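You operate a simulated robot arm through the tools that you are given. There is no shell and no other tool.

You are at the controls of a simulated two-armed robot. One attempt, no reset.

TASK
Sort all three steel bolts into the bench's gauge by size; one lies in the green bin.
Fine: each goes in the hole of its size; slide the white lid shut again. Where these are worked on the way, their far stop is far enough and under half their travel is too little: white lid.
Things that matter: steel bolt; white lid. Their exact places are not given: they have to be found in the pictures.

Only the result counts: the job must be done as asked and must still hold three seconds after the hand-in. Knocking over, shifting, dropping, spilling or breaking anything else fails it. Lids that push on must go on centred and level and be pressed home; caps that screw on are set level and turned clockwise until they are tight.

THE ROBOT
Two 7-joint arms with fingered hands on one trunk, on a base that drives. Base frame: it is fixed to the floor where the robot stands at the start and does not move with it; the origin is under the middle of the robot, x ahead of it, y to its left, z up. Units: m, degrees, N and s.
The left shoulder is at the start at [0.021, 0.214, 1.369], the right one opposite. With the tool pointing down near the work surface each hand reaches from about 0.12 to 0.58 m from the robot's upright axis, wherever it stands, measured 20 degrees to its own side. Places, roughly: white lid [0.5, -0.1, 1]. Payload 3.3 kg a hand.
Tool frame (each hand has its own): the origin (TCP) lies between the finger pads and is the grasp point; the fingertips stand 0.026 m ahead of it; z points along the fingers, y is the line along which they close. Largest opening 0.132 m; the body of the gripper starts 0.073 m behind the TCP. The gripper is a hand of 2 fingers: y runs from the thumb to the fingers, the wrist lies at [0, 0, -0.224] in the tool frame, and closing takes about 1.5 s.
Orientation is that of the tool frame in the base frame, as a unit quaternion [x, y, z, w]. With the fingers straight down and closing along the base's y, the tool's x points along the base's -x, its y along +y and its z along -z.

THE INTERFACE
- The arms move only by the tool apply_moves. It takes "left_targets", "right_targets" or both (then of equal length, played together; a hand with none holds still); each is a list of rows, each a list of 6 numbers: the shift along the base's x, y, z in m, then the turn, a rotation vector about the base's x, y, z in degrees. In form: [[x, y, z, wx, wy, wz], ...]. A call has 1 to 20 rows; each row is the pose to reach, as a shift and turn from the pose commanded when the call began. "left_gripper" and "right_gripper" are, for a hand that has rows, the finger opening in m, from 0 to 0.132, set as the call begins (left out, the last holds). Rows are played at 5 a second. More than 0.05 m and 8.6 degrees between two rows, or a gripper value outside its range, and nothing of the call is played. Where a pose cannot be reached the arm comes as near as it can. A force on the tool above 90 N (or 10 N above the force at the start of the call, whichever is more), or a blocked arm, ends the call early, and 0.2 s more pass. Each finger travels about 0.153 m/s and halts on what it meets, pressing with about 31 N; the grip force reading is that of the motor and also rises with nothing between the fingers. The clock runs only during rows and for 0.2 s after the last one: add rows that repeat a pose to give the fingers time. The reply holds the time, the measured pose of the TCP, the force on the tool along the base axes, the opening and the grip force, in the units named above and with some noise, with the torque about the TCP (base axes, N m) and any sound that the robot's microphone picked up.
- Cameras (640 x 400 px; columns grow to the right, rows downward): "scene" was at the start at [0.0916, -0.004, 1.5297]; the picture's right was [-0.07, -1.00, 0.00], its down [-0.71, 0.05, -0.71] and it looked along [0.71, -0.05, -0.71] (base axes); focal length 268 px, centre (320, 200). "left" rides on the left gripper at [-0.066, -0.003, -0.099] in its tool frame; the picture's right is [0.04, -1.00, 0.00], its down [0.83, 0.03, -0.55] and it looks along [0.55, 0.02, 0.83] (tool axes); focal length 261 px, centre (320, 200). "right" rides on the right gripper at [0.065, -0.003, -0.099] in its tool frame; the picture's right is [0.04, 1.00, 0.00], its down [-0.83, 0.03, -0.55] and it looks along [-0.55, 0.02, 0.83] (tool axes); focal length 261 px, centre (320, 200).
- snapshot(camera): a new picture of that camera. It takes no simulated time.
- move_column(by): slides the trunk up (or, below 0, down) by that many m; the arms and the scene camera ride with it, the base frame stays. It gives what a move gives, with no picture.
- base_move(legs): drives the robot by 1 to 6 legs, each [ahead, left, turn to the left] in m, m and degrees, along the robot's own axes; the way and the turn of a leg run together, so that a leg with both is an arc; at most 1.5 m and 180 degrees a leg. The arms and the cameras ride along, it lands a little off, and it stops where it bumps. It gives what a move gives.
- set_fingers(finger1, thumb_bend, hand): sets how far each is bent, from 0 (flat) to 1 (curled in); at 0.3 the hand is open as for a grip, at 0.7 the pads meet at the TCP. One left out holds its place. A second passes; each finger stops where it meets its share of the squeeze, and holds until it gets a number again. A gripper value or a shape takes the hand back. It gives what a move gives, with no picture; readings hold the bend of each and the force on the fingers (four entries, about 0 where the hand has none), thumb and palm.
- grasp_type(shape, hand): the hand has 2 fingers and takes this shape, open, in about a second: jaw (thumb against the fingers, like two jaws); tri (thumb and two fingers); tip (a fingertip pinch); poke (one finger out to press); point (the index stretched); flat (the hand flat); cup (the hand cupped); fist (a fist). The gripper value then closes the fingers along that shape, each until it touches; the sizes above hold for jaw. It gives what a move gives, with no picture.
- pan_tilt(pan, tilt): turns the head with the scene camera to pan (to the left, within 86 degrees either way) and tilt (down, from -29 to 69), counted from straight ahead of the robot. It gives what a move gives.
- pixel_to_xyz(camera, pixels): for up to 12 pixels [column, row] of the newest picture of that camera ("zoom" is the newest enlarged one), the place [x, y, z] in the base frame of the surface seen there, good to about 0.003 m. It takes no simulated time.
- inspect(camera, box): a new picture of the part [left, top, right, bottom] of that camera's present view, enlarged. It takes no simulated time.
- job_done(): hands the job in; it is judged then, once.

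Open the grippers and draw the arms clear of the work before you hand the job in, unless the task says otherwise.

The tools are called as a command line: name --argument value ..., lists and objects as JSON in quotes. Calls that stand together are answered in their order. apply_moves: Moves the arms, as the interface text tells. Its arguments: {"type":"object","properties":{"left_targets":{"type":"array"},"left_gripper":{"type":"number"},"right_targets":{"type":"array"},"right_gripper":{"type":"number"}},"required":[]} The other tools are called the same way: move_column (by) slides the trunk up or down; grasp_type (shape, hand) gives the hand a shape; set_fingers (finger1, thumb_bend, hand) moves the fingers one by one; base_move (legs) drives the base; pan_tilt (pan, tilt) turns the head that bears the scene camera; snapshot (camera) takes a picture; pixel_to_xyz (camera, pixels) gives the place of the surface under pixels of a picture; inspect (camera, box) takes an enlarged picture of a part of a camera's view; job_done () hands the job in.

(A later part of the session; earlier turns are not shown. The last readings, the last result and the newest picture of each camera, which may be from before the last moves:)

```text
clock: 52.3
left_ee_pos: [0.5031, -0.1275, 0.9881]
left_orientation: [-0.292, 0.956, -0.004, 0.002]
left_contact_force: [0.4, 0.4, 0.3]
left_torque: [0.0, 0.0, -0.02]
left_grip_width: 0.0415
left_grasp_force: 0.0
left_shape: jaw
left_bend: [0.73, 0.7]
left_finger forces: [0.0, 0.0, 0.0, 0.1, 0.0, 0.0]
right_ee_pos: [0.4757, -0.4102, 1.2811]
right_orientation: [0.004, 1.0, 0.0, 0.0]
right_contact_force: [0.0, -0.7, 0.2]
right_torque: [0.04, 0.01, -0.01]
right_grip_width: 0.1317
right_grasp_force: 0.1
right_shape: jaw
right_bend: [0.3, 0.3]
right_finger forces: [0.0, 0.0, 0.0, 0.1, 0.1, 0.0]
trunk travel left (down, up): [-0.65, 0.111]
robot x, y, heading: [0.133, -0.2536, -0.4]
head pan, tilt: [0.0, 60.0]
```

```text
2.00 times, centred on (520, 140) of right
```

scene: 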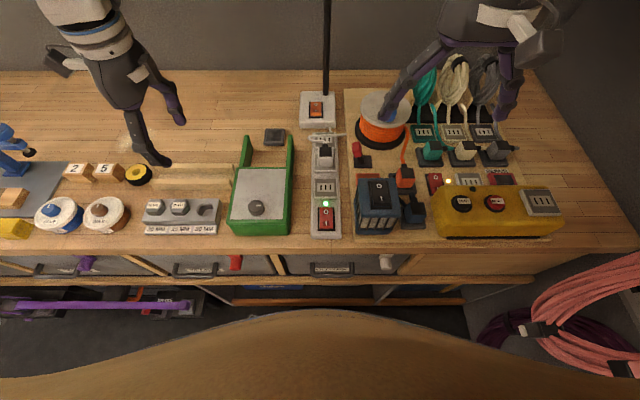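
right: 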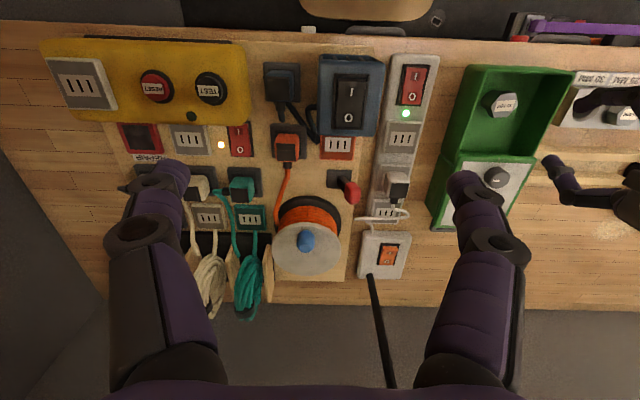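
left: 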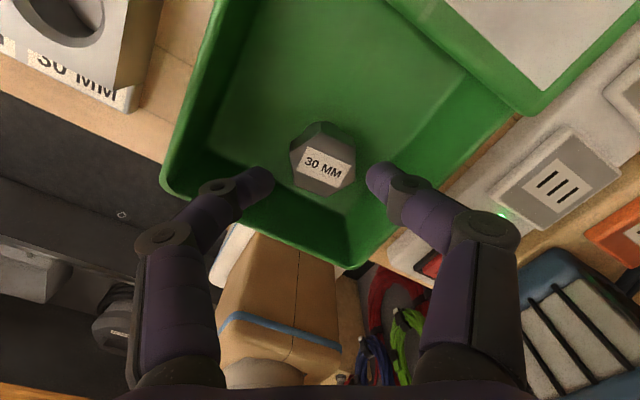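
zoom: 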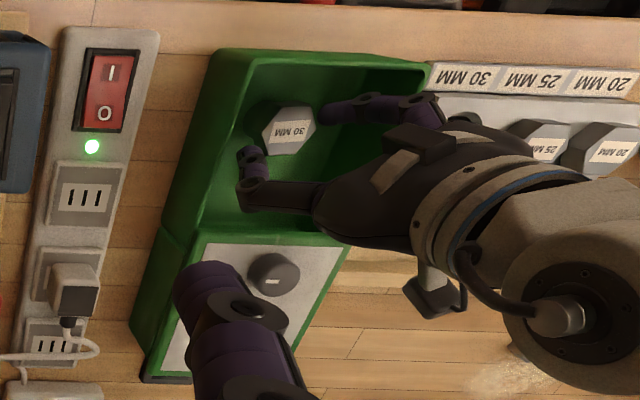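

The head is now about 1.5–2 mm off toward the left finger. I correct and lower the last 9 mm, then close.

apply_moves --left_targets '[[-0.0008, 0.0012, -0.003, 0, 0, 0], [-0.0008, 0.0012, -0.006, 0, 0, 0], [-0.0008, 0.0012, -0.009, 0, 0, 0], [-0.0008, 0.0012, -0.009, 0, 0, 0]]'

inspect --camera "left" --box '[200, 90, 440, 260]'

inspect --camera "scene" --box '[220, 150, 310, 240]'

```text
clock: 53.3
left_ee_pos: [0.503, -0.1256, 0.978]
left_orientation: [-0.292, 0.956, -0.003, 0.003]
left_contact_force: [0.0, 0.1, -0.1]
left_torque: [0.0, 0.03, -0.01]
left_grip_width: 0.0417
left_grasp_force: 0.1
left_shape: jaw
left_bend: [0.73, 0.7]
left_finger forces: [0.1, 0.2, 0.0, 0.0, 0.0, 0.1]
right_ee_pos: [0.4751, -0.4118, 1.2805]
right_orientation: [0.004, 1.0, 0.0, -0.001]
right_contact_force: [-1.5, -1.3, 0.5]
right_torque: [-0.01, 0.0, 0.0]
right_grip_width: 0.132
right_grasp_force: 0.1
right_shape: jaw
right_bend: [0.3, 0.3]
right_finger forces: [0.1, 0.0, 0.0, 0.0, 0.0, 0.0]
trunk travel left (down, up): [-0.65, 0.111]
robot x, y, heading: [0.1294, -0.25, -0.4]
head pan, tilt: [0.0, 60.0]
```

```text
2.35 times, centred on (320, 175) of left
```

zoom: 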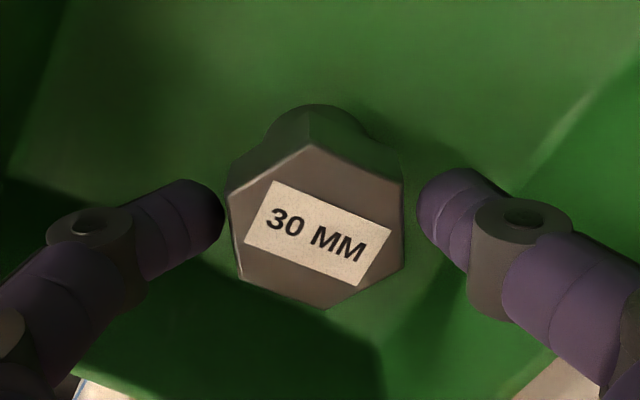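

```text
4.44 times, centred on (265, 195) of scene
```

zoom: 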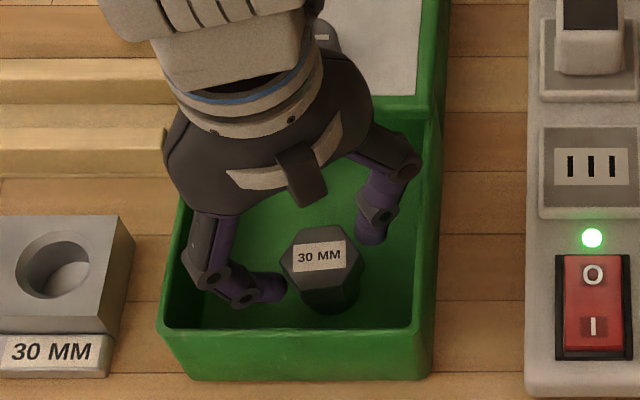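

No contact with walls (force ~0), the head is between the tips. I close the fingers.

apply_moves --left_targets '[[0, 0, 0, 0, 0, 0], [0, 0, 0, 0, 0, 0], [0, 0, 0, 0, 0, 0], [0, 0, 0, 0, 0, 0], [0, 0, 0, 0, 0, 0]]' --left_gripper 0.0

inspect --camera "left" --box '[200, 90, 440, 260]'

```text
clock: 54.5
left_ee_pos: [0.5026, -0.1263, 0.9787]
left_orientation: [-0.291, 0.957, -0.004, 0.003]
left_contact_force: [-0.3, 0.3, 0.1]
left_torque: [0.0, 0.01, 0.02]
left_grip_width: 0.0304
left_grasp_force: 31.2
left_shape: jaw
left_bend: [0.73, 0.7]
left_finger forces: [28.1, 0.0, 0.0, 0.1, 27.9, 0.0]
right_ee_pos: [0.4748, -0.4114, 1.2797]
right_orientation: [0.003, 1.0, -0.001, 0.0]
right_contact_force: [0.2, -0.2, -0.1]
right_torque: [-0.01, 0.0, -0.03]
right_grip_width: 0.1319
right_grasp_force: 0.0
right_shape: jaw
right_bend: [0.3, 0.3]
right_finger forces: [0.0, 0.0, 0.0, 0.1, 0.0, 0.0]
trunk travel left (down, up): [-0.65, 0.111]
robot x, y, heading: [0.1301, -0.2501, -0.5]
head pan, tilt: [0.0, 60.0]
```

```text
2.35 times, centred on (320, 175) of left
```

zoom: 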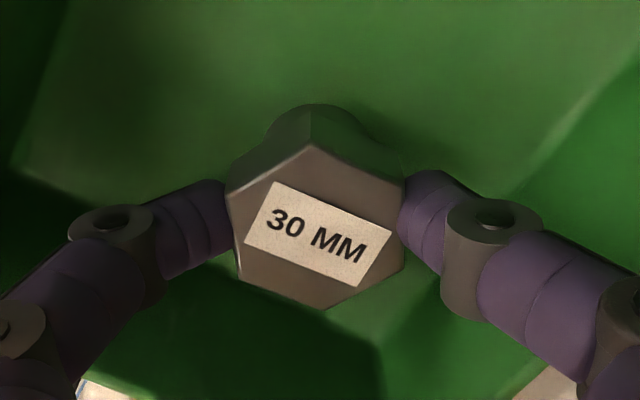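

Gripped (28 N each side). I lift straight up 90 mm out of the bin.

apply_moves --left_targets '[[0, 0, 0.01, 0, 0, 0], [0, 0, 0.025, 0, 0, 0], [0, 0, 0.04, 0, 0, 0], [0, 0, 0.055, 0, 0, 0], [0, 0, 0.075, 0, 0, 0], [0, 0, 0.09, 0, 0, 0], [0, 0, 0.09, 0, 0, 0]]'

inspect --camera "left" --box '[250, 120, 390, 240]'

inspect --camera "scene" --box '[220, 110, 320, 210]'

```text
clock: 56.1
left_ee_pos: [0.5027, -0.1269, 1.0682]
left_orientation: [-0.291, 0.957, -0.003, 0.002]
left_contact_force: [-0.6, 0.0, -1.1]
left_torque: [-0.01, 0.01, 0.01]
left_grip_width: 0.0305
left_grasp_force: 31.0
left_shape: jaw
left_bend: [0.73, 0.7]
left_finger forces: [27.9, 0.1, 0.0, 0.0, 28.0, 0.0]
right_ee_pos: [0.4754, -0.4104, 1.2801]
right_orientation: [0.003, 1.0, 0.0, -0.001]
right_contact_force: [-0.7, 0.3, -0.4]
right_torque: [0.01, 0.02, -0.01]
right_grip_width: 0.1318
right_grasp_force: 0.1
right_shape: jaw
right_bend: [0.3, 0.3]
right_finger forces: [0.1, 0.0, 0.0, 0.0, 0.0, 0.1]
trunk travel left (down, up): [-0.65, 0.111]
robot x, y, heading: [0.1285, -0.2526, -0.3]
head pan, tilt: [0.0, 60.0]
```

```text
3.33 times, centred on (320, 180) of left
```

zoom: 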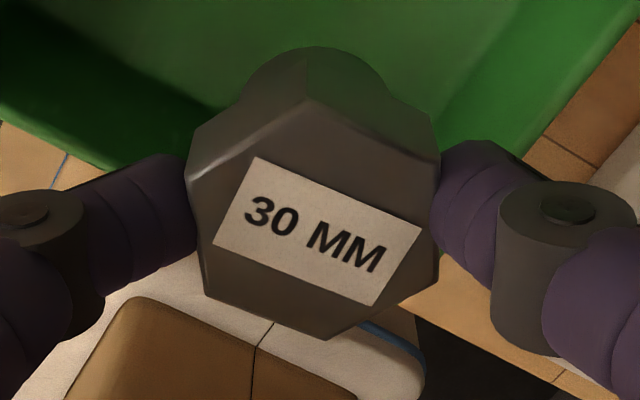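

```text
4.00 times, centred on (270, 160) of scene
```

zoom: 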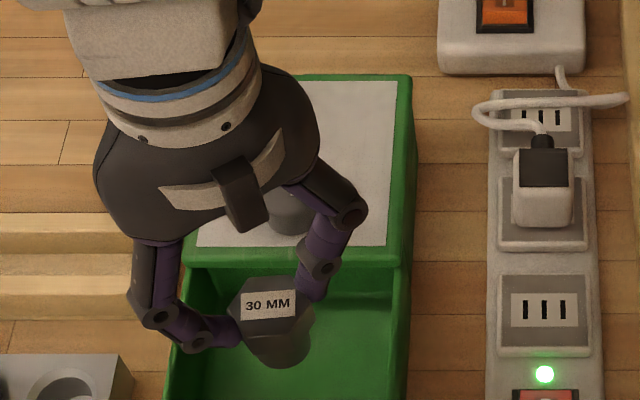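

The 30 MM bolt hangs straight and centred. I carry it to the 30 mm hole at about (0.506,0.019), turning the hand back to yaw 90°.

apply_moves --left_targets '[[0.0, 0.015, 0, 0, 0, 7.9], [0.0, 0.035, 0, 0, 0, 15.9], [0.001, 0.06, 0, 0, 0, 23.8], [0.001, 0.085, -0.005, 0, 0, 31.8], [0.002, 0.11, -0.01, 0, 0, 39.7], [0.003, 0.13, -0.02, 0, 0, 47.7], [0.003, 0.145, -0.025, 0, 0, 55.6], [0.003, 0.145, -0.03, 0, 0, 55.6], [0.003, 0.145, -0.03, 0, 0, 55.6]]'

snapshot --camera "left"

inspect --camera "left" --box '[230, 80, 410, 230]'

inspect --camera "scene" --box '[165, 170, 245, 225]'

```text
clock: 58.1
left_ee_pos: [0.5044, 0.0194, 1.0376]
left_orientation: [-0.705, 0.709, -0.001, 0.004]
left_contact_force: [-1.0, -0.2, -0.3]
left_torque: [0.03, 0.0, 0.02]
left_grip_width: 0.0304
left_grasp_force: 31.2
left_shape: jaw
left_bend: [0.73, 0.7]
left_finger forces: [28.0, 0.0, 0.0, 0.0, 28.1, 0.0]
right_ee_pos: [0.4766, -0.4101, 1.2802]
right_orientation: [0.003, 1.0, -0.001, -0.001]
right_contact_force: [0.2, 0.0, 0.4]
right_torque: [-0.01, -0.02, 0.0]
right_grip_width: 0.1318
right_grasp_force: 0.2
right_shape: jaw
right_bend: [0.3, 0.3]
right_finger forces: [0.1, 0.1, 0.1, 0.0, 0.0, 0.0]
trunk travel left (down, up): [-0.65, 0.111]
robot x, y, heading: [0.126, -0.2512, -0.4]
head pan, tilt: [0.0, 60.0]
```

```text
taken
```

left: 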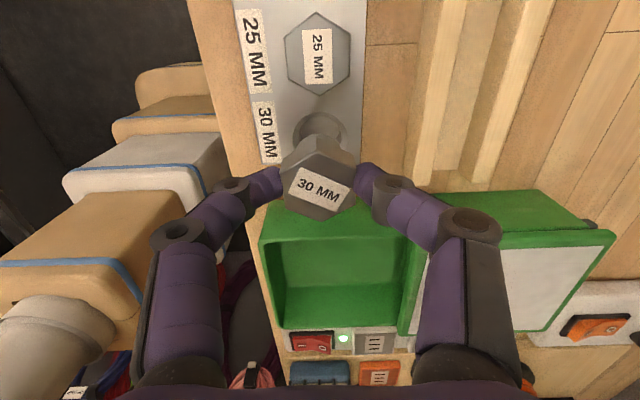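

```text
2.67 times, centred on (320, 155) of left
```

zoom: 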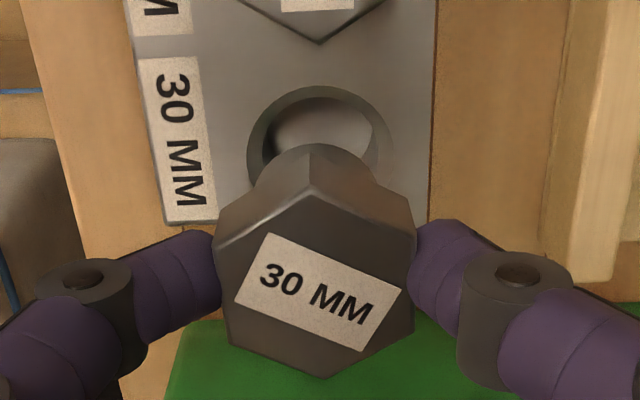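

```text
7.27 times, centred on (205, 198) of scene
```

zoom: 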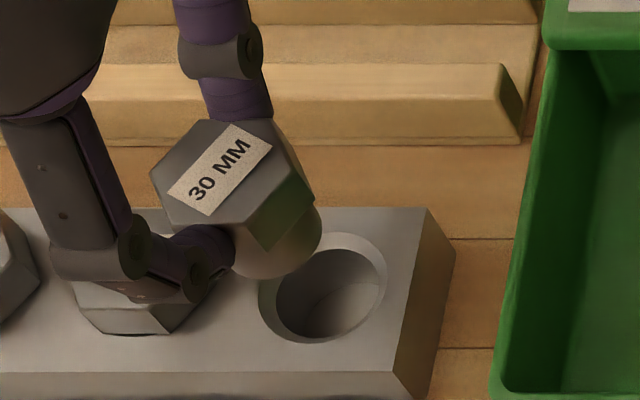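

The left view puts the hole right under the bolt, the scene view hints up to 4 mm offset in y. I lower to just above the gauge to compare with less parallax.

apply_moves --left_targets '[[0.0005, 0, -0.01, 0, 0, 0], [0.0005, 0, -0.02, 0, 0, 0], [0.0005, 0, -0.02, 0, 0, 0]]'

inspect --camera "left" --box '[230, 80, 410, 230]'

inspect --camera "scene" --box '[165, 170, 245, 225]'

```text
clock: 58.9
left_ee_pos: [0.5051, 0.0174, 1.0172]
left_orientation: [-0.704, 0.71, -0.002, 0.005]
left_contact_force: [-1.0, -0.1, -0.7]
left_torque: [0.03, 0.01, -0.03]
left_grip_width: 0.0307
left_grasp_force: 30.3
left_shape: jaw
left_bend: [0.73, 0.7]
left_finger forces: [28.1, 0.1, 0.0, 0.0, 28.1, 0.0]
right_ee_pos: [0.475, -0.41, 1.279]
right_orientation: [0.003, 1.0, -0.001, 0.0]
right_contact_force: [-0.2, 0.9, -0.3]
right_torque: [-0.03, 0.0, -0.01]
right_grip_width: 0.132
right_grasp_force: 0.1
right_shape: jaw
right_bend: [0.3, 0.3]
right_finger forces: [0.1, 0.0, 0.1, 0.0, 0.0, 0.1]
trunk travel left (down, up): [-0.65, 0.111]
robot x, y, heading: [0.1281, -0.2479, -0.3]
head pan, tilt: [0.0, 60.0]
```

```text
2.67 times, centred on (320, 155) of left
```

zoom: 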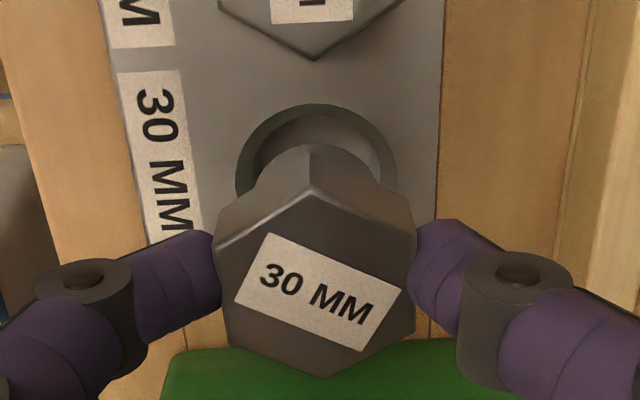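

```text
7.27 times, centred on (205, 198) of scene
```

zoom: 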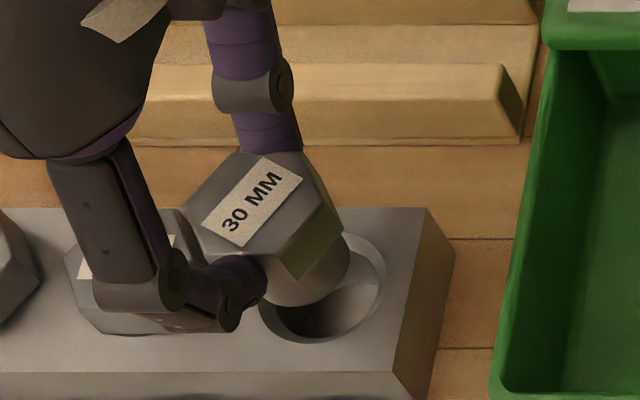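

Both views now agree the bolt is about 2–3 mm too far in +y. I shift (−1,−2.5) mm and lower in small steps.

apply_moves --left_targets '[[-0.001, -0.0025, 0, 0, 0, 0], [-0.001, -0.0025, -0.005, 0, 0, 0], [-0.001, -0.0025, -0.01, 0, 0, 0], [-0.001, -0.0025, -0.014, 0, 0, 0], [-0.001, -0.0025, -0.014, 0, 0, 0]]'

inspect --camera "left" --box '[230, 80, 410, 230]'

inspect --camera "scene" --box '[165, 170, 245, 225]'

```text
clock: 60.1
left_ee_pos: [0.5032, 0.0174, 1.0033]
left_orientation: [-0.704, 0.71, -0.002, 0.004]
left_contact_force: [0.0, 0.3, -1.2]
left_torque: [-0.01, -0.01, -0.01]
left_grip_width: 0.0305
left_grasp_force: 30.7
left_shape: jaw
left_bend: [0.73, 0.7]
left_finger forces: [28.2, 0.1, 0.1, 0.1, 28.1, 0.1]
right_ee_pos: [0.4745, -0.4097, 1.2802]
right_orientation: [0.004, 1.0, 0.0, 0.0]
right_contact_force: [-0.6, 0.5, -0.2]
right_torque: [0.02, 0.01, 0.0]
right_grip_width: 0.1318
right_grasp_force: 0.0
right_shape: jaw
right_bend: [0.3, 0.3]
right_finger forces: [0.0, 0.0, 0.0, 0.0, 0.0, 0.1]
trunk travel left (down, up): [-0.65, 0.111]
robot x, y, heading: [0.1315, -0.2525, -0.0]
head pan, tilt: [0.0, 60.0]
```

```text
2.67 times, centred on (320, 155) of left
```

zoom: 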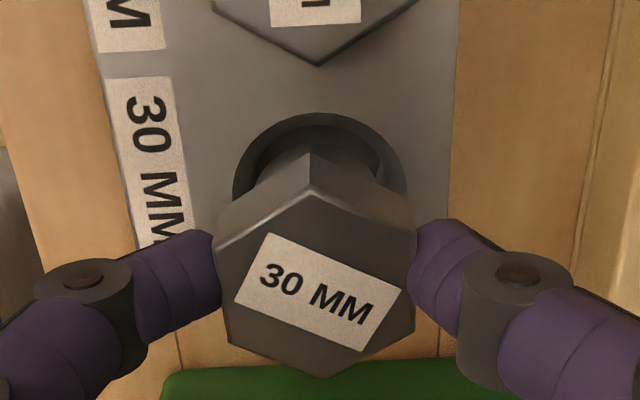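

```text
7.27 times, centred on (205, 198) of scene
```

zoom: 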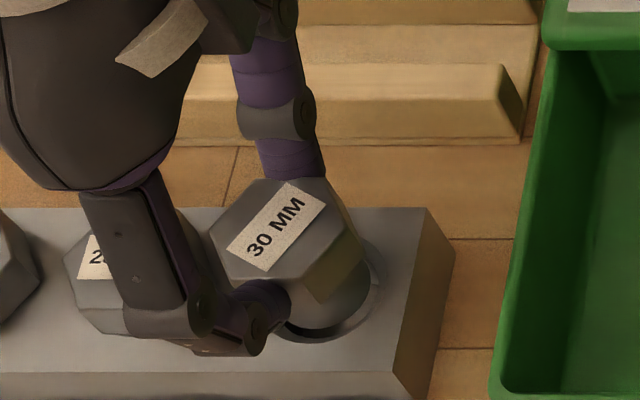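

Left view says aligned, scene view suggests ~2 mm more toward −x/−y. I apply half of that and lower 6 mm, watching the forces.

apply_moves --left_targets '[[-0.001, -0.001, -0.002, 0, 0, 0], [-0.001, -0.001, -0.004, 0, 0, 0], [-0.001, -0.001, -0.006, 0, 0, 0], [-0.001, -0.001, -0.006, 0, 0, 0]]'

inspect --camera "scene" --box '[165, 170, 245, 225]'

inspect --camera "left" --box '[270, 100, 370, 180]'

```text
clock: 61.1
left_ee_pos: [0.5038, 0.0156, 0.9973]
left_orientation: [-0.704, 0.71, -0.002, 0.005]
left_contact_force: [1.0, 0.1, -0.9]
left_torque: [0.01, -0.02, 0.02]
left_grip_width: 0.0306
left_grasp_force: 31.3
left_shape: jaw
left_bend: [0.73, 0.7]
left_finger forces: [28.2, 0.0, 0.0, 0.0, 28.7, 0.0]
right_ee_pos: [0.475, -0.4102, 1.2808]
right_orientation: [0.004, 1.0, 0.0, 0.0]
right_contact_force: [-0.3, -0.8, -0.6]
right_torque: [0.0, -0.01, 0.01]
right_grip_width: 0.1318
right_grasp_force: 0.0
right_shape: jaw
right_bend: [0.3, 0.3]
right_finger forces: [0.0, 0.0, 0.1, 0.1, 0.0, 0.1]
trunk travel left (down, up): [-0.65, 0.111]
robot x, y, heading: [0.1283, -0.2501, -0.6]
head pan, tilt: [0.0, 60.0]
```

```text
7.27 times, centred on (205, 198) of scene
```

zoom: 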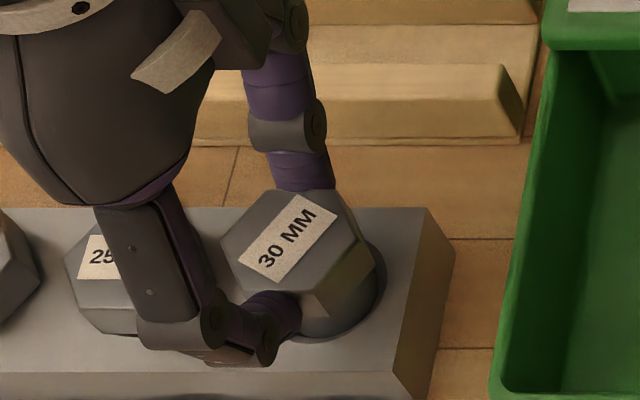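

```text
5.00 times, centred on (320, 140) of left
```

zoom: 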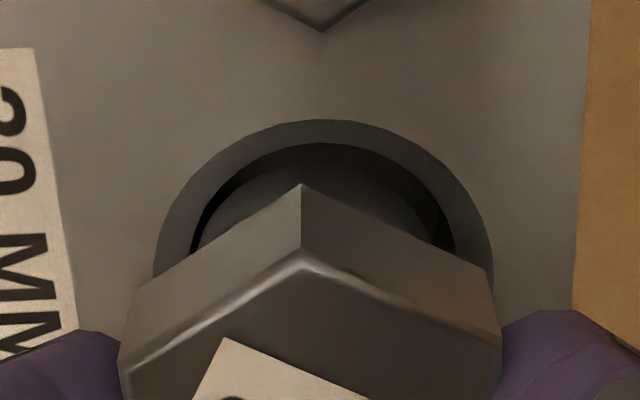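

The left zoom shows the shank inside the inner hole with a gap all round (slightly left by <1 mm). I centre it +0.7 mm in x and lower 11 mm.

apply_moves --left_targets '[[0.0007, 0, -0.003, 0, 0, 0], [0.0007, 0, -0.006, 0, 0, 0], [0.0007, 0, -0.009, 0, 0, 0], [0.0007, 0, -0.011, 0, 0, 0], [0.0007, 0, -0.011, 0, 0, 0]]'

inspect --camera "scene" --box '[165, 170, 245, 225]'

inspect --camera "left" --box '[250, 100, 390, 220]'

```text
clock: 62.3
left_ee_pos: [0.5036, 0.0153, 0.9889]
left_orientation: [-0.704, 0.71, -0.003, 0.004]
left_contact_force: [0.3, 1.3, 0.2]
left_torque: [0.07, -0.01, 0.0]
left_grip_width: 0.0303
left_grasp_force: 31.3
left_shape: jaw
left_bend: [0.73, 0.7]
left_finger forces: [28.5, 0.0, 0.0, 0.1, 28.6, 0.0]
right_ee_pos: [0.4751, -0.4106, 1.2798]
right_orientation: [0.004, 1.0, 0.0, 0.001]
right_contact_force: [0.2, 0.2, -0.6]
right_torque: [0.0, 0.04, 0.02]
right_grip_width: 0.1317
right_grasp_force: 0.1
right_shape: jaw
right_bend: [0.3, 0.3]
right_finger forces: [0.0, 0.0, 0.1, 0.0, 0.0, 0.0]
trunk travel left (down, up): [-0.65, 0.111]
robot x, y, heading: [0.1322, -0.2503, -0.5]
head pan, tilt: [0.0, 60.0]
```

```text
7.27 times, centred on (205, 198) of scene
```

zoom: 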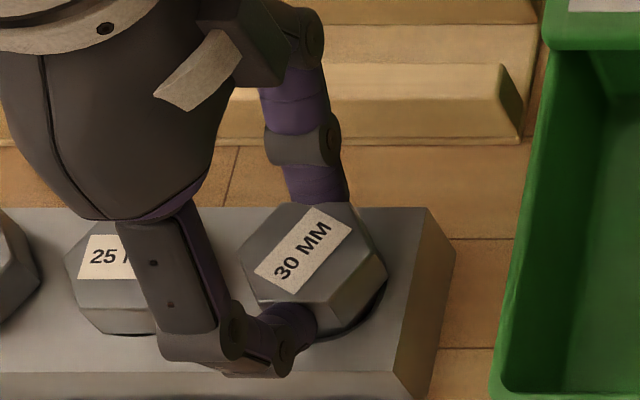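

```text
3.33 times, centred on (320, 160) of left
```

zoom: 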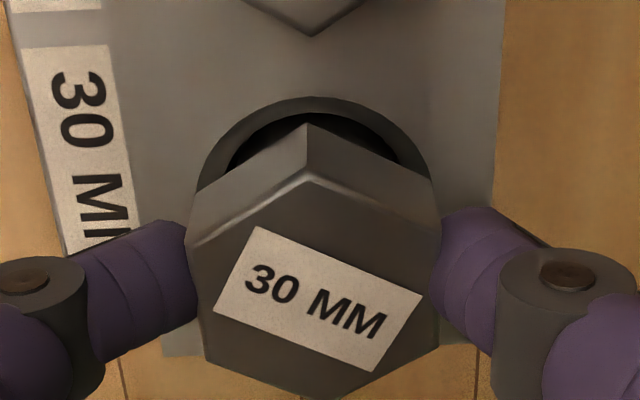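

A slight +y side force (1.3 N) appears, so I ease +1 mm in y and lower the remaining ~5.5 mm.

apply_moves --left_targets '[[0, 0.001, -0.001, 0, 0, 0], [0, 0.001, -0.003, 0, 0, 0], [0, 0.001, -0.005, 0, 0, 0], [0, 0.001, -0.0055, 0, 0, 0], [0, 0.001, -0.0055, 0, 0, 0]]'

inspect --camera "scene" --box '[165, 170, 245, 225]'

inspect --camera "left" --box '[250, 100, 390, 220]'

```text
clock: 63.5
left_ee_pos: [0.504, 0.0159, 0.9817]
left_orientation: [-0.704, 0.71, -0.001, 0.005]
left_contact_force: [-0.5, -0.1, -1.6]
left_torque: [0.0, -0.05, 0.03]
left_grip_width: 0.0306
left_grasp_force: 31.0
left_shape: jaw
left_bend: [0.73, 0.7]
left_finger forces: [28.5, 0.0, 0.0, 0.0, 28.4, 0.1]
right_ee_pos: [0.476, -0.4103, 1.2806]
right_orientation: [0.003, 1.0, 0.0, -0.001]
right_contact_force: [0.4, 0.1, 0.0]
right_torque: [0.0, -0.01, 0.02]
right_grip_width: 0.1319
right_grasp_force: 0.1
right_shape: jaw
right_bend: [0.3, 0.3]
right_finger forces: [0.0, 0.0, 0.0, 0.0, 0.0, 0.1]
trunk travel left (down, up): [-0.65, 0.111]
robot x, y, heading: [0.1285, -0.2512, -0.7]
head pan, tilt: [0.0, 60.0]
```

```text
7.27 times, centred on (205, 198) of scene
```

zoom: 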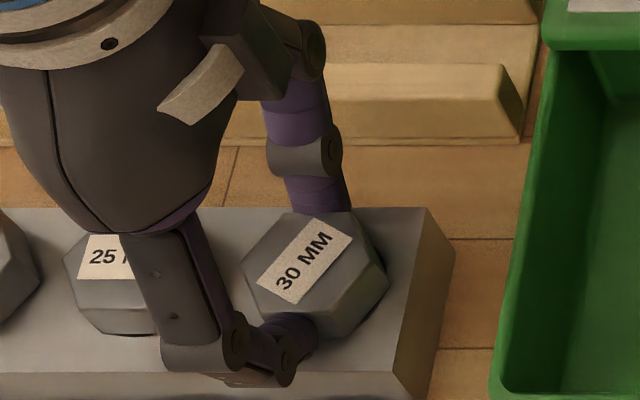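

```text
3.33 times, centred on (320, 160) of left
```

zoom: 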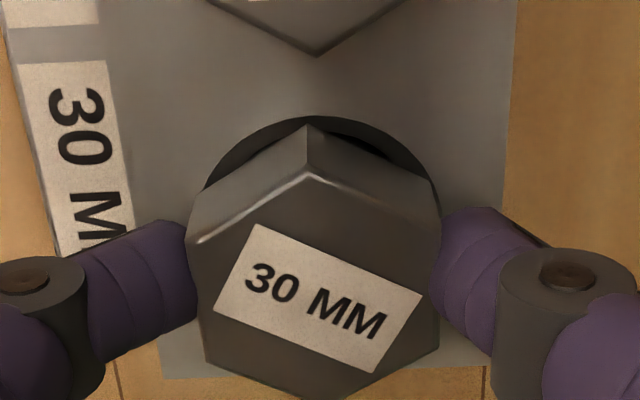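

The head is practically on the gauge face. I open the fingers and check before lifting.

apply_moves --left_targets '[[0, 0, -0.0005, 0, 0, 0], [0, 0, -0.0005, 0, 0, 0], [0, 0, -0.0005, 0, 0, 0], [0, 0, -0.0005, 0, 0, 0]]' --left_gripper 0.065

inspect --camera "scene" --box '[165, 170, 245, 225]'

inspect --camera "left" --box '[250, 100, 390, 220]'

```text
clock: 64.5
left_ee_pos: [0.5038, 0.0163, 0.9815]
left_orientation: [-0.704, 0.71, -0.002, 0.005]
left_contact_force: [-0.1, -1.0, -0.4]
left_torque: [0.03, 0.02, -0.02]
left_grip_width: 0.0642
left_grasp_force: 0.1
left_shape: jaw
left_bend: [0.73, 0.7]
left_finger forces: [0.0, 0.0, 0.0, 0.0, 0.0, 0.0]
right_ee_pos: [0.4751, -0.4111, 1.281]
right_orientation: [0.003, 1.0, 0.0, 0.0]
right_contact_force: [-0.6, 0.3, -0.5]
right_torque: [0.03, 0.02, 0.0]
right_grip_width: 0.1315
right_grasp_force: 0.1
right_shape: jaw
right_bend: [0.3, 0.3]
right_finger forces: [0.0, 0.0, 0.0, 0.0, 0.1, 0.0]
trunk travel left (down, up): [-0.65, 0.111]
robot x, y, heading: [0.1329, -0.2511, -0.6]
head pan, tilt: [0.0, 60.0]
```

```text
7.27 times, centred on (205, 198) of scene
```

zoom: 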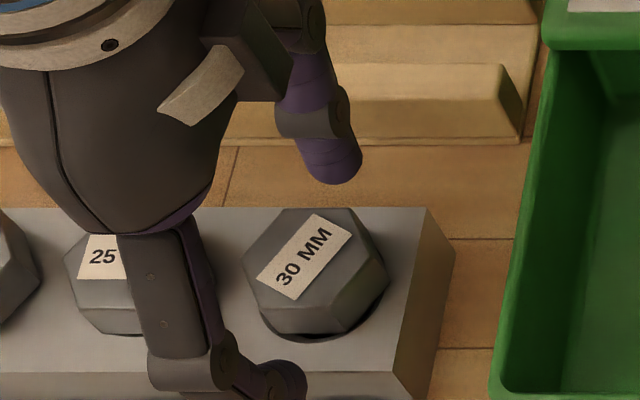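

```text
3.33 times, centred on (320, 160) of left
```

zoom: 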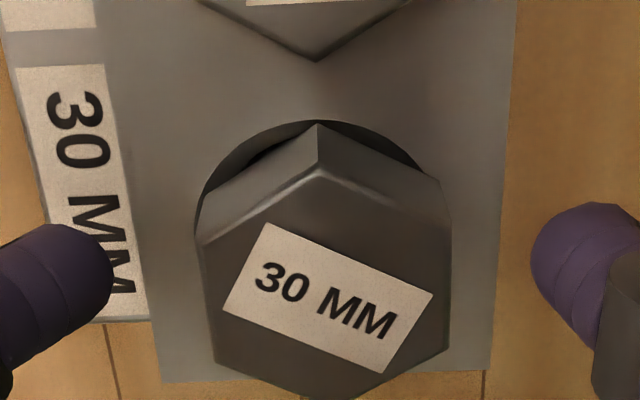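

The 30 MM bolt rests in its hole. I lift away and look at all three.

apply_moves --left_targets '[[0, 0, 0.02, 0, 0, 0], [0, 0, 0.05, 0, 0, 0], [0, 0, 0.09, 0, 0, 0], [0.02, -0.03, 0.11, 0, 0, 0], [0.04, -0.065, 0.11, 0, 0, 0], [0.06, -0.1, 0.11, 0, 0, 0], [0.08, -0.13, 0.1, 0, 0, 0], [0.08, -0.13, 0.1, 0, 0, 0]]' --left_gripper 0.075

inspect --camera "scene" --box '[125, 170, 245, 245]'

snapshot --camera "left"

inspect --camera "right" --box '[440, 20, 640, 250]'

```text
clock: 66.3
left_ee_pos: [0.5864, -0.116, 1.079]
left_orientation: [-0.704, 0.71, -0.002, 0.004]
left_contact_force: [0.3, 0.5, 0.0]
left_torque: [0.0, -0.02, -0.01]
left_grip_width: 0.0748
left_grasp_force: 0.1
left_shape: jaw
left_bend: [0.72, 0.7]
left_finger forces: [0.0, 0.0, 0.1, 0.0, 0.0, 0.0]
right_ee_pos: [0.4744, -0.4102, 1.2804]
right_orientation: [0.003, 1.0, 0.0, 0.0]
right_contact_force: [0.2, 0.0, -0.2]
right_torque: [-0.02, -0.02, 0.01]
right_grip_width: 0.1321
right_grasp_force: 0.0
right_shape: jaw
right_bend: [0.3, 0.3]
right_finger forces: [0.0, 0.0, 0.0, 0.0, 0.1, 0.0]
trunk travel left (down, up): [-0.65, 0.111]
robot x, y, heading: [0.1294, -0.2482, -0.3]
head pan, tilt: [0.0, 60.0]
```

```text
5.33 times, centred on (185, 208) of scene
```

zoom: 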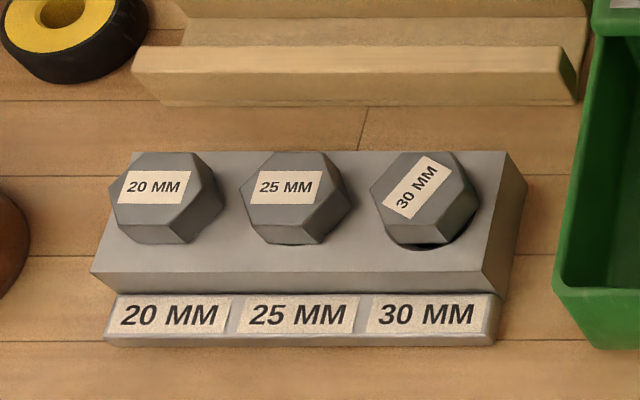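

```text
taken
```

left: 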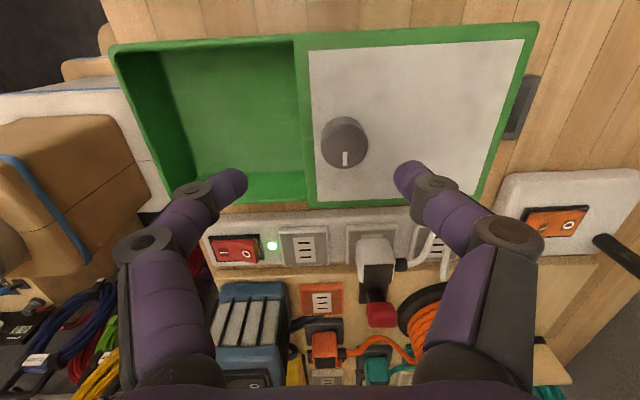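

```text
1.74 times, centred on (540, 135) of right
```

zoom: 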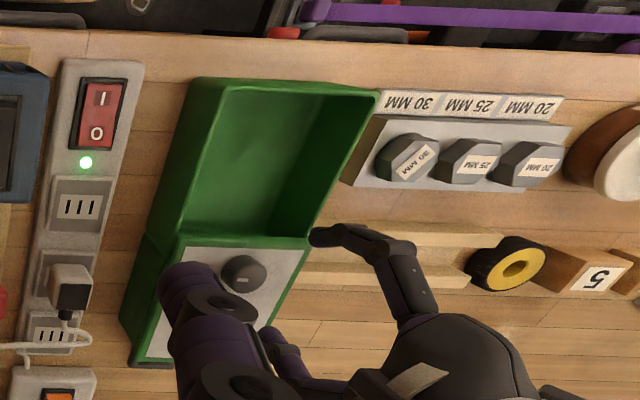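

All three are in their labelled holes. I zoom on the 30 MM one to make sure it is level.

inspect --camera "scene" --box '[185, 190, 225, 220]'

pixel_to_xyz --camera "zoom" --pixels '[[260, 120], [330, 100], [240, 170], [380, 190], [320, 200], [270, 215], [150, 150], [150, 300], [420, 300], [480, 250], [360, 130], [300, 160]]'

inspect --camera "right" --box '[530, 80, 610, 140]'

```text
13.33 times, centred on (205, 205) of scene
```

zoom: 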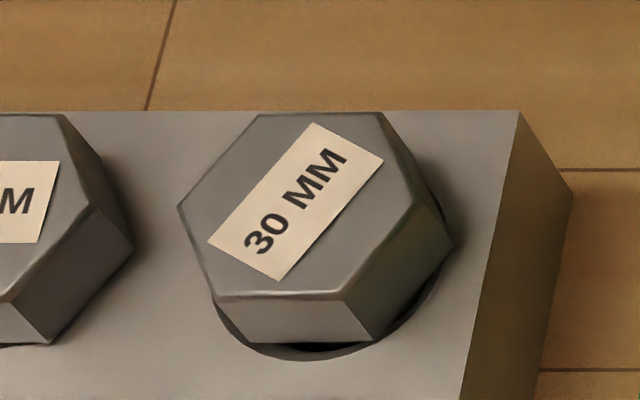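

```text
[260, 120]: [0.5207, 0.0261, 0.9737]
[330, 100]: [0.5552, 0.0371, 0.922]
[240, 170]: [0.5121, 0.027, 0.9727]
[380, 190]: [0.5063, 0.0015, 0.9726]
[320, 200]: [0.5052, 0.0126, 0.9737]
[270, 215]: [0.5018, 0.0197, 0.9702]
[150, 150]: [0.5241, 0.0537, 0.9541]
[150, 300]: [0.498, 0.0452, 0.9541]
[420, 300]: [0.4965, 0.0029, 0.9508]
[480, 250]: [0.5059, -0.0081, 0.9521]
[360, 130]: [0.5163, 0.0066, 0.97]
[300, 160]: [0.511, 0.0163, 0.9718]
```

```text
6.67 times, centred on (570, 110) of right
```

zoom: 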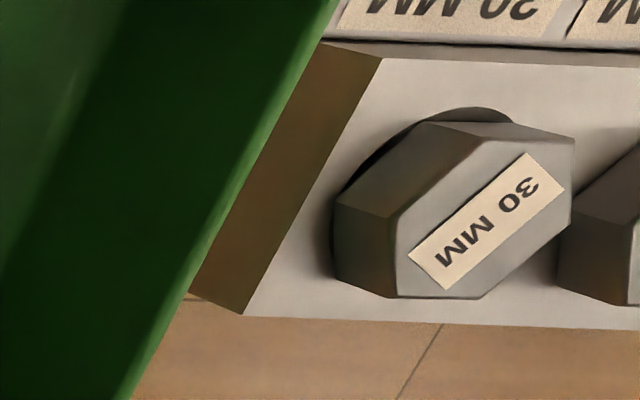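

Head tops are all at z≈0.972 and level. Now the lid: I zoom on the knob at (344,142) in the left view to regrip it.

inspect --camera "left" --box '[300, 100, 400, 190]'

```text
4.44 times, centred on (350, 145) of left
```

zoom: 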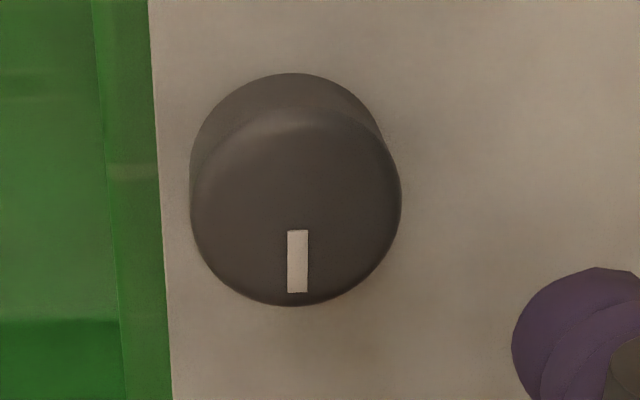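

Knob centre at about (0.603,−0.116). I move over it and descend to z≈1.026.

apply_moves --left_targets '[[0.009, 0, -0.01, 0, 0, 0], [0.017, 0, -0.02, 0, 0, 0], [0.017, 0, -0.035, 0, 0, 0], [0.017, 0, -0.048, 0, 0, 0], [0.017, 0, -0.053, 0, 0, 0], [0.017, 0, -0.053, 0, 0, 0]]'

snapshot --camera "left"

```text
clock: 67.7
left_ee_pos: [0.6022, -0.1144, 1.0272]
left_orientation: [-0.704, 0.71, -0.002, 0.005]
left_contact_force: [-0.1, -0.3, 0.5]
left_torque: [-0.01, 0.0, 0.03]
left_grip_width: 0.0744
left_grasp_force: 0.1
left_shape: jaw
left_bend: [0.72, 0.7]
left_finger forces: [0.0, 0.0, 0.0, 0.0, 0.0, 0.0]
right_ee_pos: [0.4756, -0.4103, 1.2802]
right_orientation: [0.003, 1.0, 0.0, 0.0]
right_contact_force: [0.2, -0.2, -0.5]
right_torque: [0.02, -0.04, 0.01]
right_grip_width: 0.1316
right_grasp_force: 0.0
right_shape: jaw
right_bend: [0.3, 0.3]
right_finger forces: [0.0, 0.1, 0.0, 0.0, 0.0, 0.0]
trunk travel left (down, up): [-0.65, 0.111]
robot x, y, heading: [0.1277, -0.2548, -0.5]
head pan, tilt: [0.0, 60.0]
```

```text
taken
```

left: 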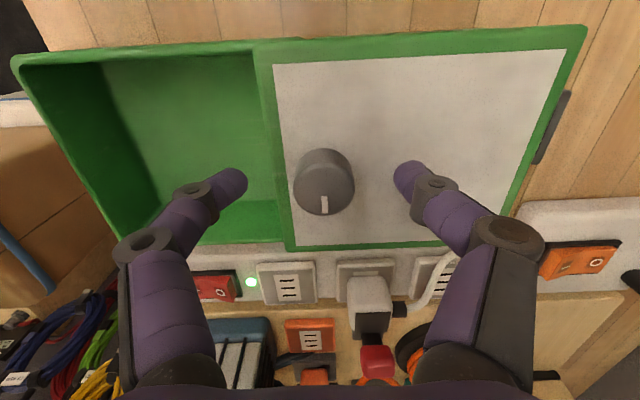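

The knob is between the fingertips. I close on it and then slide the lid back toward −x.

apply_moves --left_targets '[[0, 0, 0, 0, 0, 0], [0, 0, 0, 0, 0, 0], [0, 0, 0, 0, 0, 0], [0, 0, 0, 0, 0, 0]]' --left_gripper 0.0

apply_moves --left_targets '[[-0.01, 0, 0, 0, 0, 0], [-0.02, 0, 0, 0, 0, 0], [-0.03, 0, 0, 0, 0, 0], [-0.04, 0, 0, 0, 0, 0], [-0.05, 0, 0, 0, 0, 0], [-0.06, 0, 0, 0, 0, 0], [-0.07, 0, 0, 0, 0, 0], [-0.08, 0, 0, 0, 0, 0], [-0.09, 0, 0, 0, 0, 0], [-0.1, 0, 0, 0, 0, 0], [-0.105, 0, 0, 0, 0, 0], [-0.11, 0, 0, 0, 0, 0], [-0.11, 0, 0, 0, 0, 0]]'

inspect --camera "scene" --box '[200, 130, 320, 250]'

snapshot --camera "left"

```text
clock: 68.7
left_ee_pos: [0.6018, -0.1151, 1.0267]
left_orientation: [-0.704, 0.71, -0.002, 0.004]
left_contact_force: [-0.9, 1.2, -3.1]
left_torque: [0.04, 0.02, 0.02]
left_grip_width: 0.0235
left_grasp_force: 31.0
left_shape: jaw
left_bend: [0.73, 0.7]
left_finger forces: [27.6, 0.0, 0.0, 0.0, 27.5, 0.0]
right_ee_pos: [0.4747, -0.4119, 1.2798]
right_orientation: [0.004, 1.0, 0.0, 0.0]
right_contact_force: [0.6, 0.8, -0.1]
right_torque: [-0.01, 0.0, 0.02]
right_grip_width: 0.1319
right_grasp_force: 0.1
right_shape: jaw
right_bend: [0.3, 0.3]
right_finger forces: [0.0, 0.0, 0.0, 0.1, 0.1, 0.0]
trunk travel left (down, up): [-0.65, 0.111]
robot x, y, heading: [0.1306, -0.2517, -0.3]
head pan, tilt: [0.0, 60.0]
```

```text
clock: 71.5
left_ee_pos: [0.4916, -0.1146, 1.0277]
left_orientation: [-0.704, 0.71, -0.002, 0.005]
left_contact_force: [0.2, -0.1, -10.3]
left_torque: [0.01, 0.01, -0.03]
left_grip_width: 0.0235
left_grasp_force: 31.2
left_shape: jaw
left_bend: [0.73, 0.7]
left_finger forces: [27.1, 0.0, 0.1, 0.0, 27.3, 0.0]
right_ee_pos: [0.4759, -0.4115, 1.2795]
right_orientation: [0.003, 1.0, 0.0, -0.001]
right_contact_force: [0.7, 0.2, 0.6]
right_torque: [-0.01, 0.02, 0.02]
right_grip_width: 0.1318
right_grasp_force: 0.0
right_shape: jaw
right_bend: [0.3, 0.3]
right_finger forces: [0.0, 0.0, 0.0, 0.0, 0.1, 0.0]
trunk travel left (down, up): [-0.65, 0.111]
robot x, y, heading: [0.133, -0.2537, -0.5]
head pan, tilt: [0.0, 60.0]
```

```text
3.33 times, centred on (260, 190) of scene
```

zoom: 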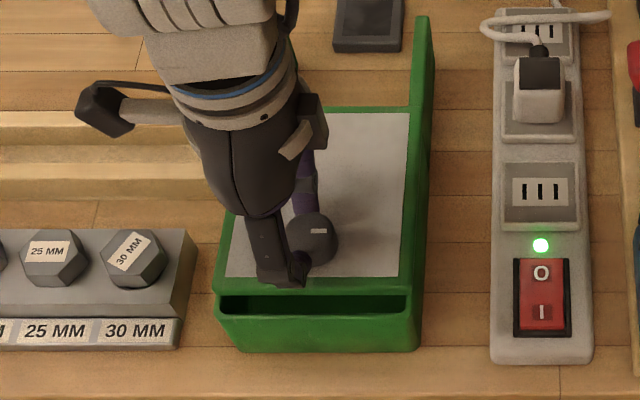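

```text
taken
```

left: 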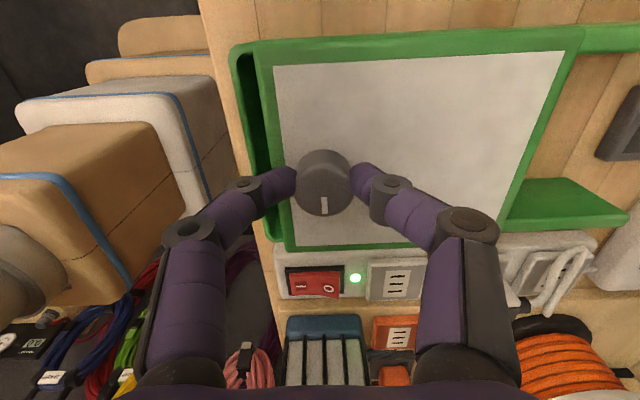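

About 13 mm remains and the hand pulls up slightly (−10 N in z). I lower 1 mm and slide the remaining way in small steps.

apply_moves --left_targets '[[-0.003, 0, -0.001, 0, 0, 0], [-0.006, 0, -0.001, 0, 0, 0], [-0.009, 0, -0.001, 0, 0, 0], [-0.012, 0, -0.001, 0, 0, 0], [-0.012, 0, -0.001, 0, 0, 0]]'

inspect --camera "scene" --box '[220, 160, 310, 250]'

inspect --camera "left" --box '[210, 20, 410, 270]'

```text
clock: 72.7
left_ee_pos: [0.48, -0.114, 1.0273]
left_orientation: [-0.705, 0.71, -0.001, 0.005]
left_contact_force: [1.0, 0.9, 3.8]
left_torque: [0.04, 0.01, -0.02]
left_grip_width: 0.0235
left_grasp_force: 31.4
left_shape: jaw
left_bend: [0.73, 0.7]
left_finger forces: [28.9, 0.1, 0.0, 0.0, 29.6, 0.0]
right_ee_pos: [0.4751, -0.4107, 1.2795]
right_orientation: [0.003, 1.0, 0.0, 0.0]
right_contact_force: [0.8, 0.4, 0.6]
right_torque: [-0.03, 0.01, -0.01]
right_grip_width: 0.132
right_grasp_force: 0.1
right_shape: jaw
right_bend: [0.3, 0.3]
right_finger forces: [0.0, 0.1, 0.0, 0.1, 0.0, 0.0]
trunk travel left (down, up): [-0.65, 0.111]
robot x, y, heading: [0.1288, -0.2544, -0.2]
head pan, tilt: [0.0, 60.0]
```

```text
4.44 times, centred on (265, 205) of scene
```

zoom: 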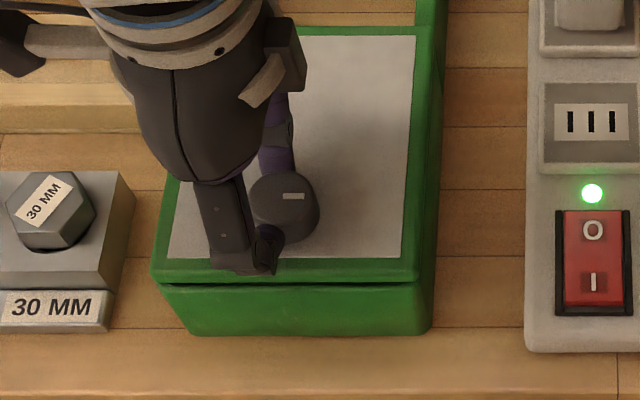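

```text
1.60 times, centred on (310, 145) of left
```

zoom: 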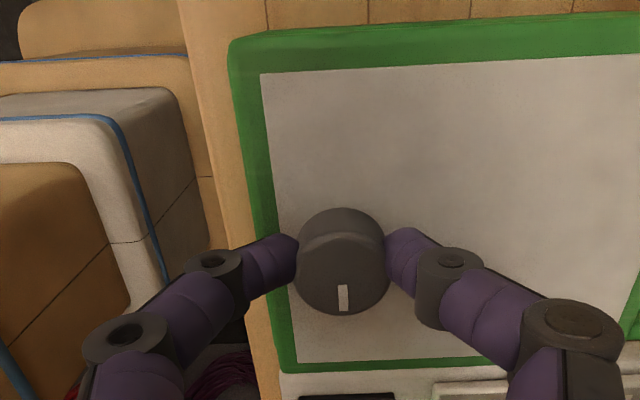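

The lid looks shut; force x is only about 1 N, so I press a further few mm toward −x to make sure it is against its stop.

apply_moves --left_targets '[[-0.002, 0, 0, 0, 0, 0], [-0.004, 0, 0, 0, 0, 0], [-0.004, 0, 0, 0, 0, 0]]'

inspect --camera "scene" --box '[220, 160, 310, 250]'

```text
clock: 73.5
left_ee_pos: [0.4759, -0.1144, 1.0275]
left_orientation: [-0.705, 0.71, -0.002, 0.005]
left_contact_force: [6.0, 0.2, 0.7]
left_torque: [-0.03, -0.14, 0.04]
left_grip_width: 0.0232
left_grasp_force: 31.1
left_shape: jaw
left_bend: [0.73, 0.7]
left_finger forces: [27.1, 0.0, 0.1, 0.0, 33.0, 0.0]
right_ee_pos: [0.4759, -0.4107, 1.2793]
right_orientation: [0.003, 1.0, 0.0, 0.0]
right_contact_force: [0.5, 0.7, 0.0]
right_torque: [0.02, 0.01, -0.01]
right_grip_width: 0.1318
right_grasp_force: 0.1
right_shape: jaw
right_bend: [0.3, 0.3]
right_finger forces: [0.0, 0.0, 0.0, 0.0, 0.0, 0.0]
trunk travel left (down, up): [-0.65, 0.111]
robot x, y, heading: [0.1332, -0.2498, -0.5]
head pan, tilt: [0.0, 60.0]
```

```text
4.44 times, centred on (265, 205) of scene
```

zoom: 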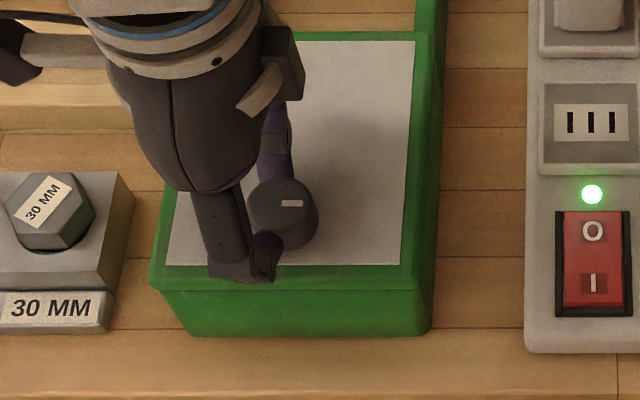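

Force x +6 N and no further motion: the lid is shut against its stop. I open the fingers and lift off.

apply_moves --left_targets '[[0, 0, 0, 0, 0, 0], [0, 0, 0, 0, 0, 0], [0, 0, 0, 0, 0, 0], [0, 0, 0.02, 0, 0, 0], [0, 0, 0.05, 0, 0, 0], [0, 0, 0.09, 0, 0, 0], [-0.02, 0, 0.13, 0, 0, 0], [-0.04, 0, 0.17, 0, 0, 0], [-0.06, 0, 0.2, 0, 0, 0], [-0.06, 0, 0.2, 0, 0, 0]]' --left_gripper 0.075

snapshot --camera "scene"

inspect --camera "scene" --box '[120, 120, 320, 250]'

snapshot --camera "left"

```text
clock: 75.7
left_ee_pos: [0.4151, -0.1121, 1.227]
left_orientation: [-0.704, 0.71, -0.002, 0.004]
left_contact_force: [-0.5, 0.5, -0.6]
left_torque: [0.02, -0.03, 0.01]
left_grip_width: 0.0746
left_grasp_force: 0.0
left_shape: jaw
left_bend: [0.72, 0.7]
left_finger forces: [0.0, 0.0, 0.0, 0.1, 0.0, 0.1]
right_ee_pos: [0.4765, -0.4098, 1.2807]
right_orientation: [0.004, 1.0, 0.0, 0.0]
right_contact_force: [0.3, -0.4, -0.3]
right_torque: [-0.01, 0.01, -0.02]
right_grip_width: 0.1322
right_grasp_force: 0.1
right_shape: jaw
right_bend: [0.3, 0.3]
right_finger forces: [0.0, 0.1, 0.1, 0.0, 0.0, 0.0]
trunk travel left (down, up): [-0.65, 0.111]
robot x, y, heading: [0.1252, -0.2524, -0.3]
head pan, tilt: [0.0, 60.0]
```

```text
taken
```

scene: 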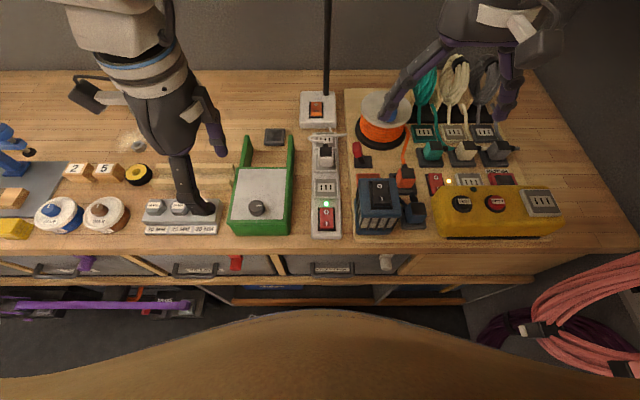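

```text
3.08 times, centred on (220, 185) of scene
```

zoom: 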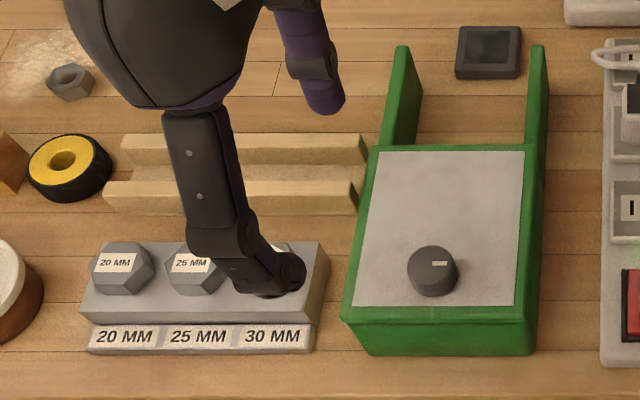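

```text
taken
```

left: 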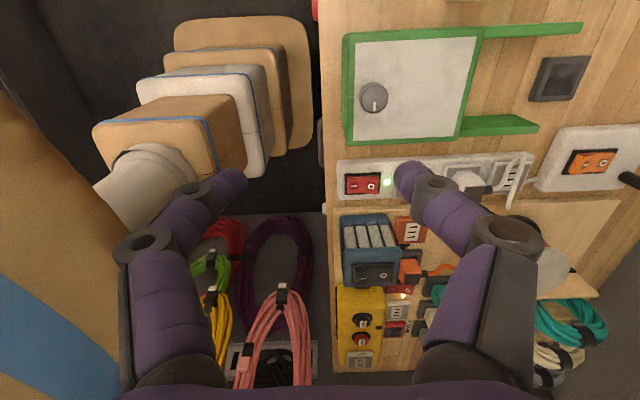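

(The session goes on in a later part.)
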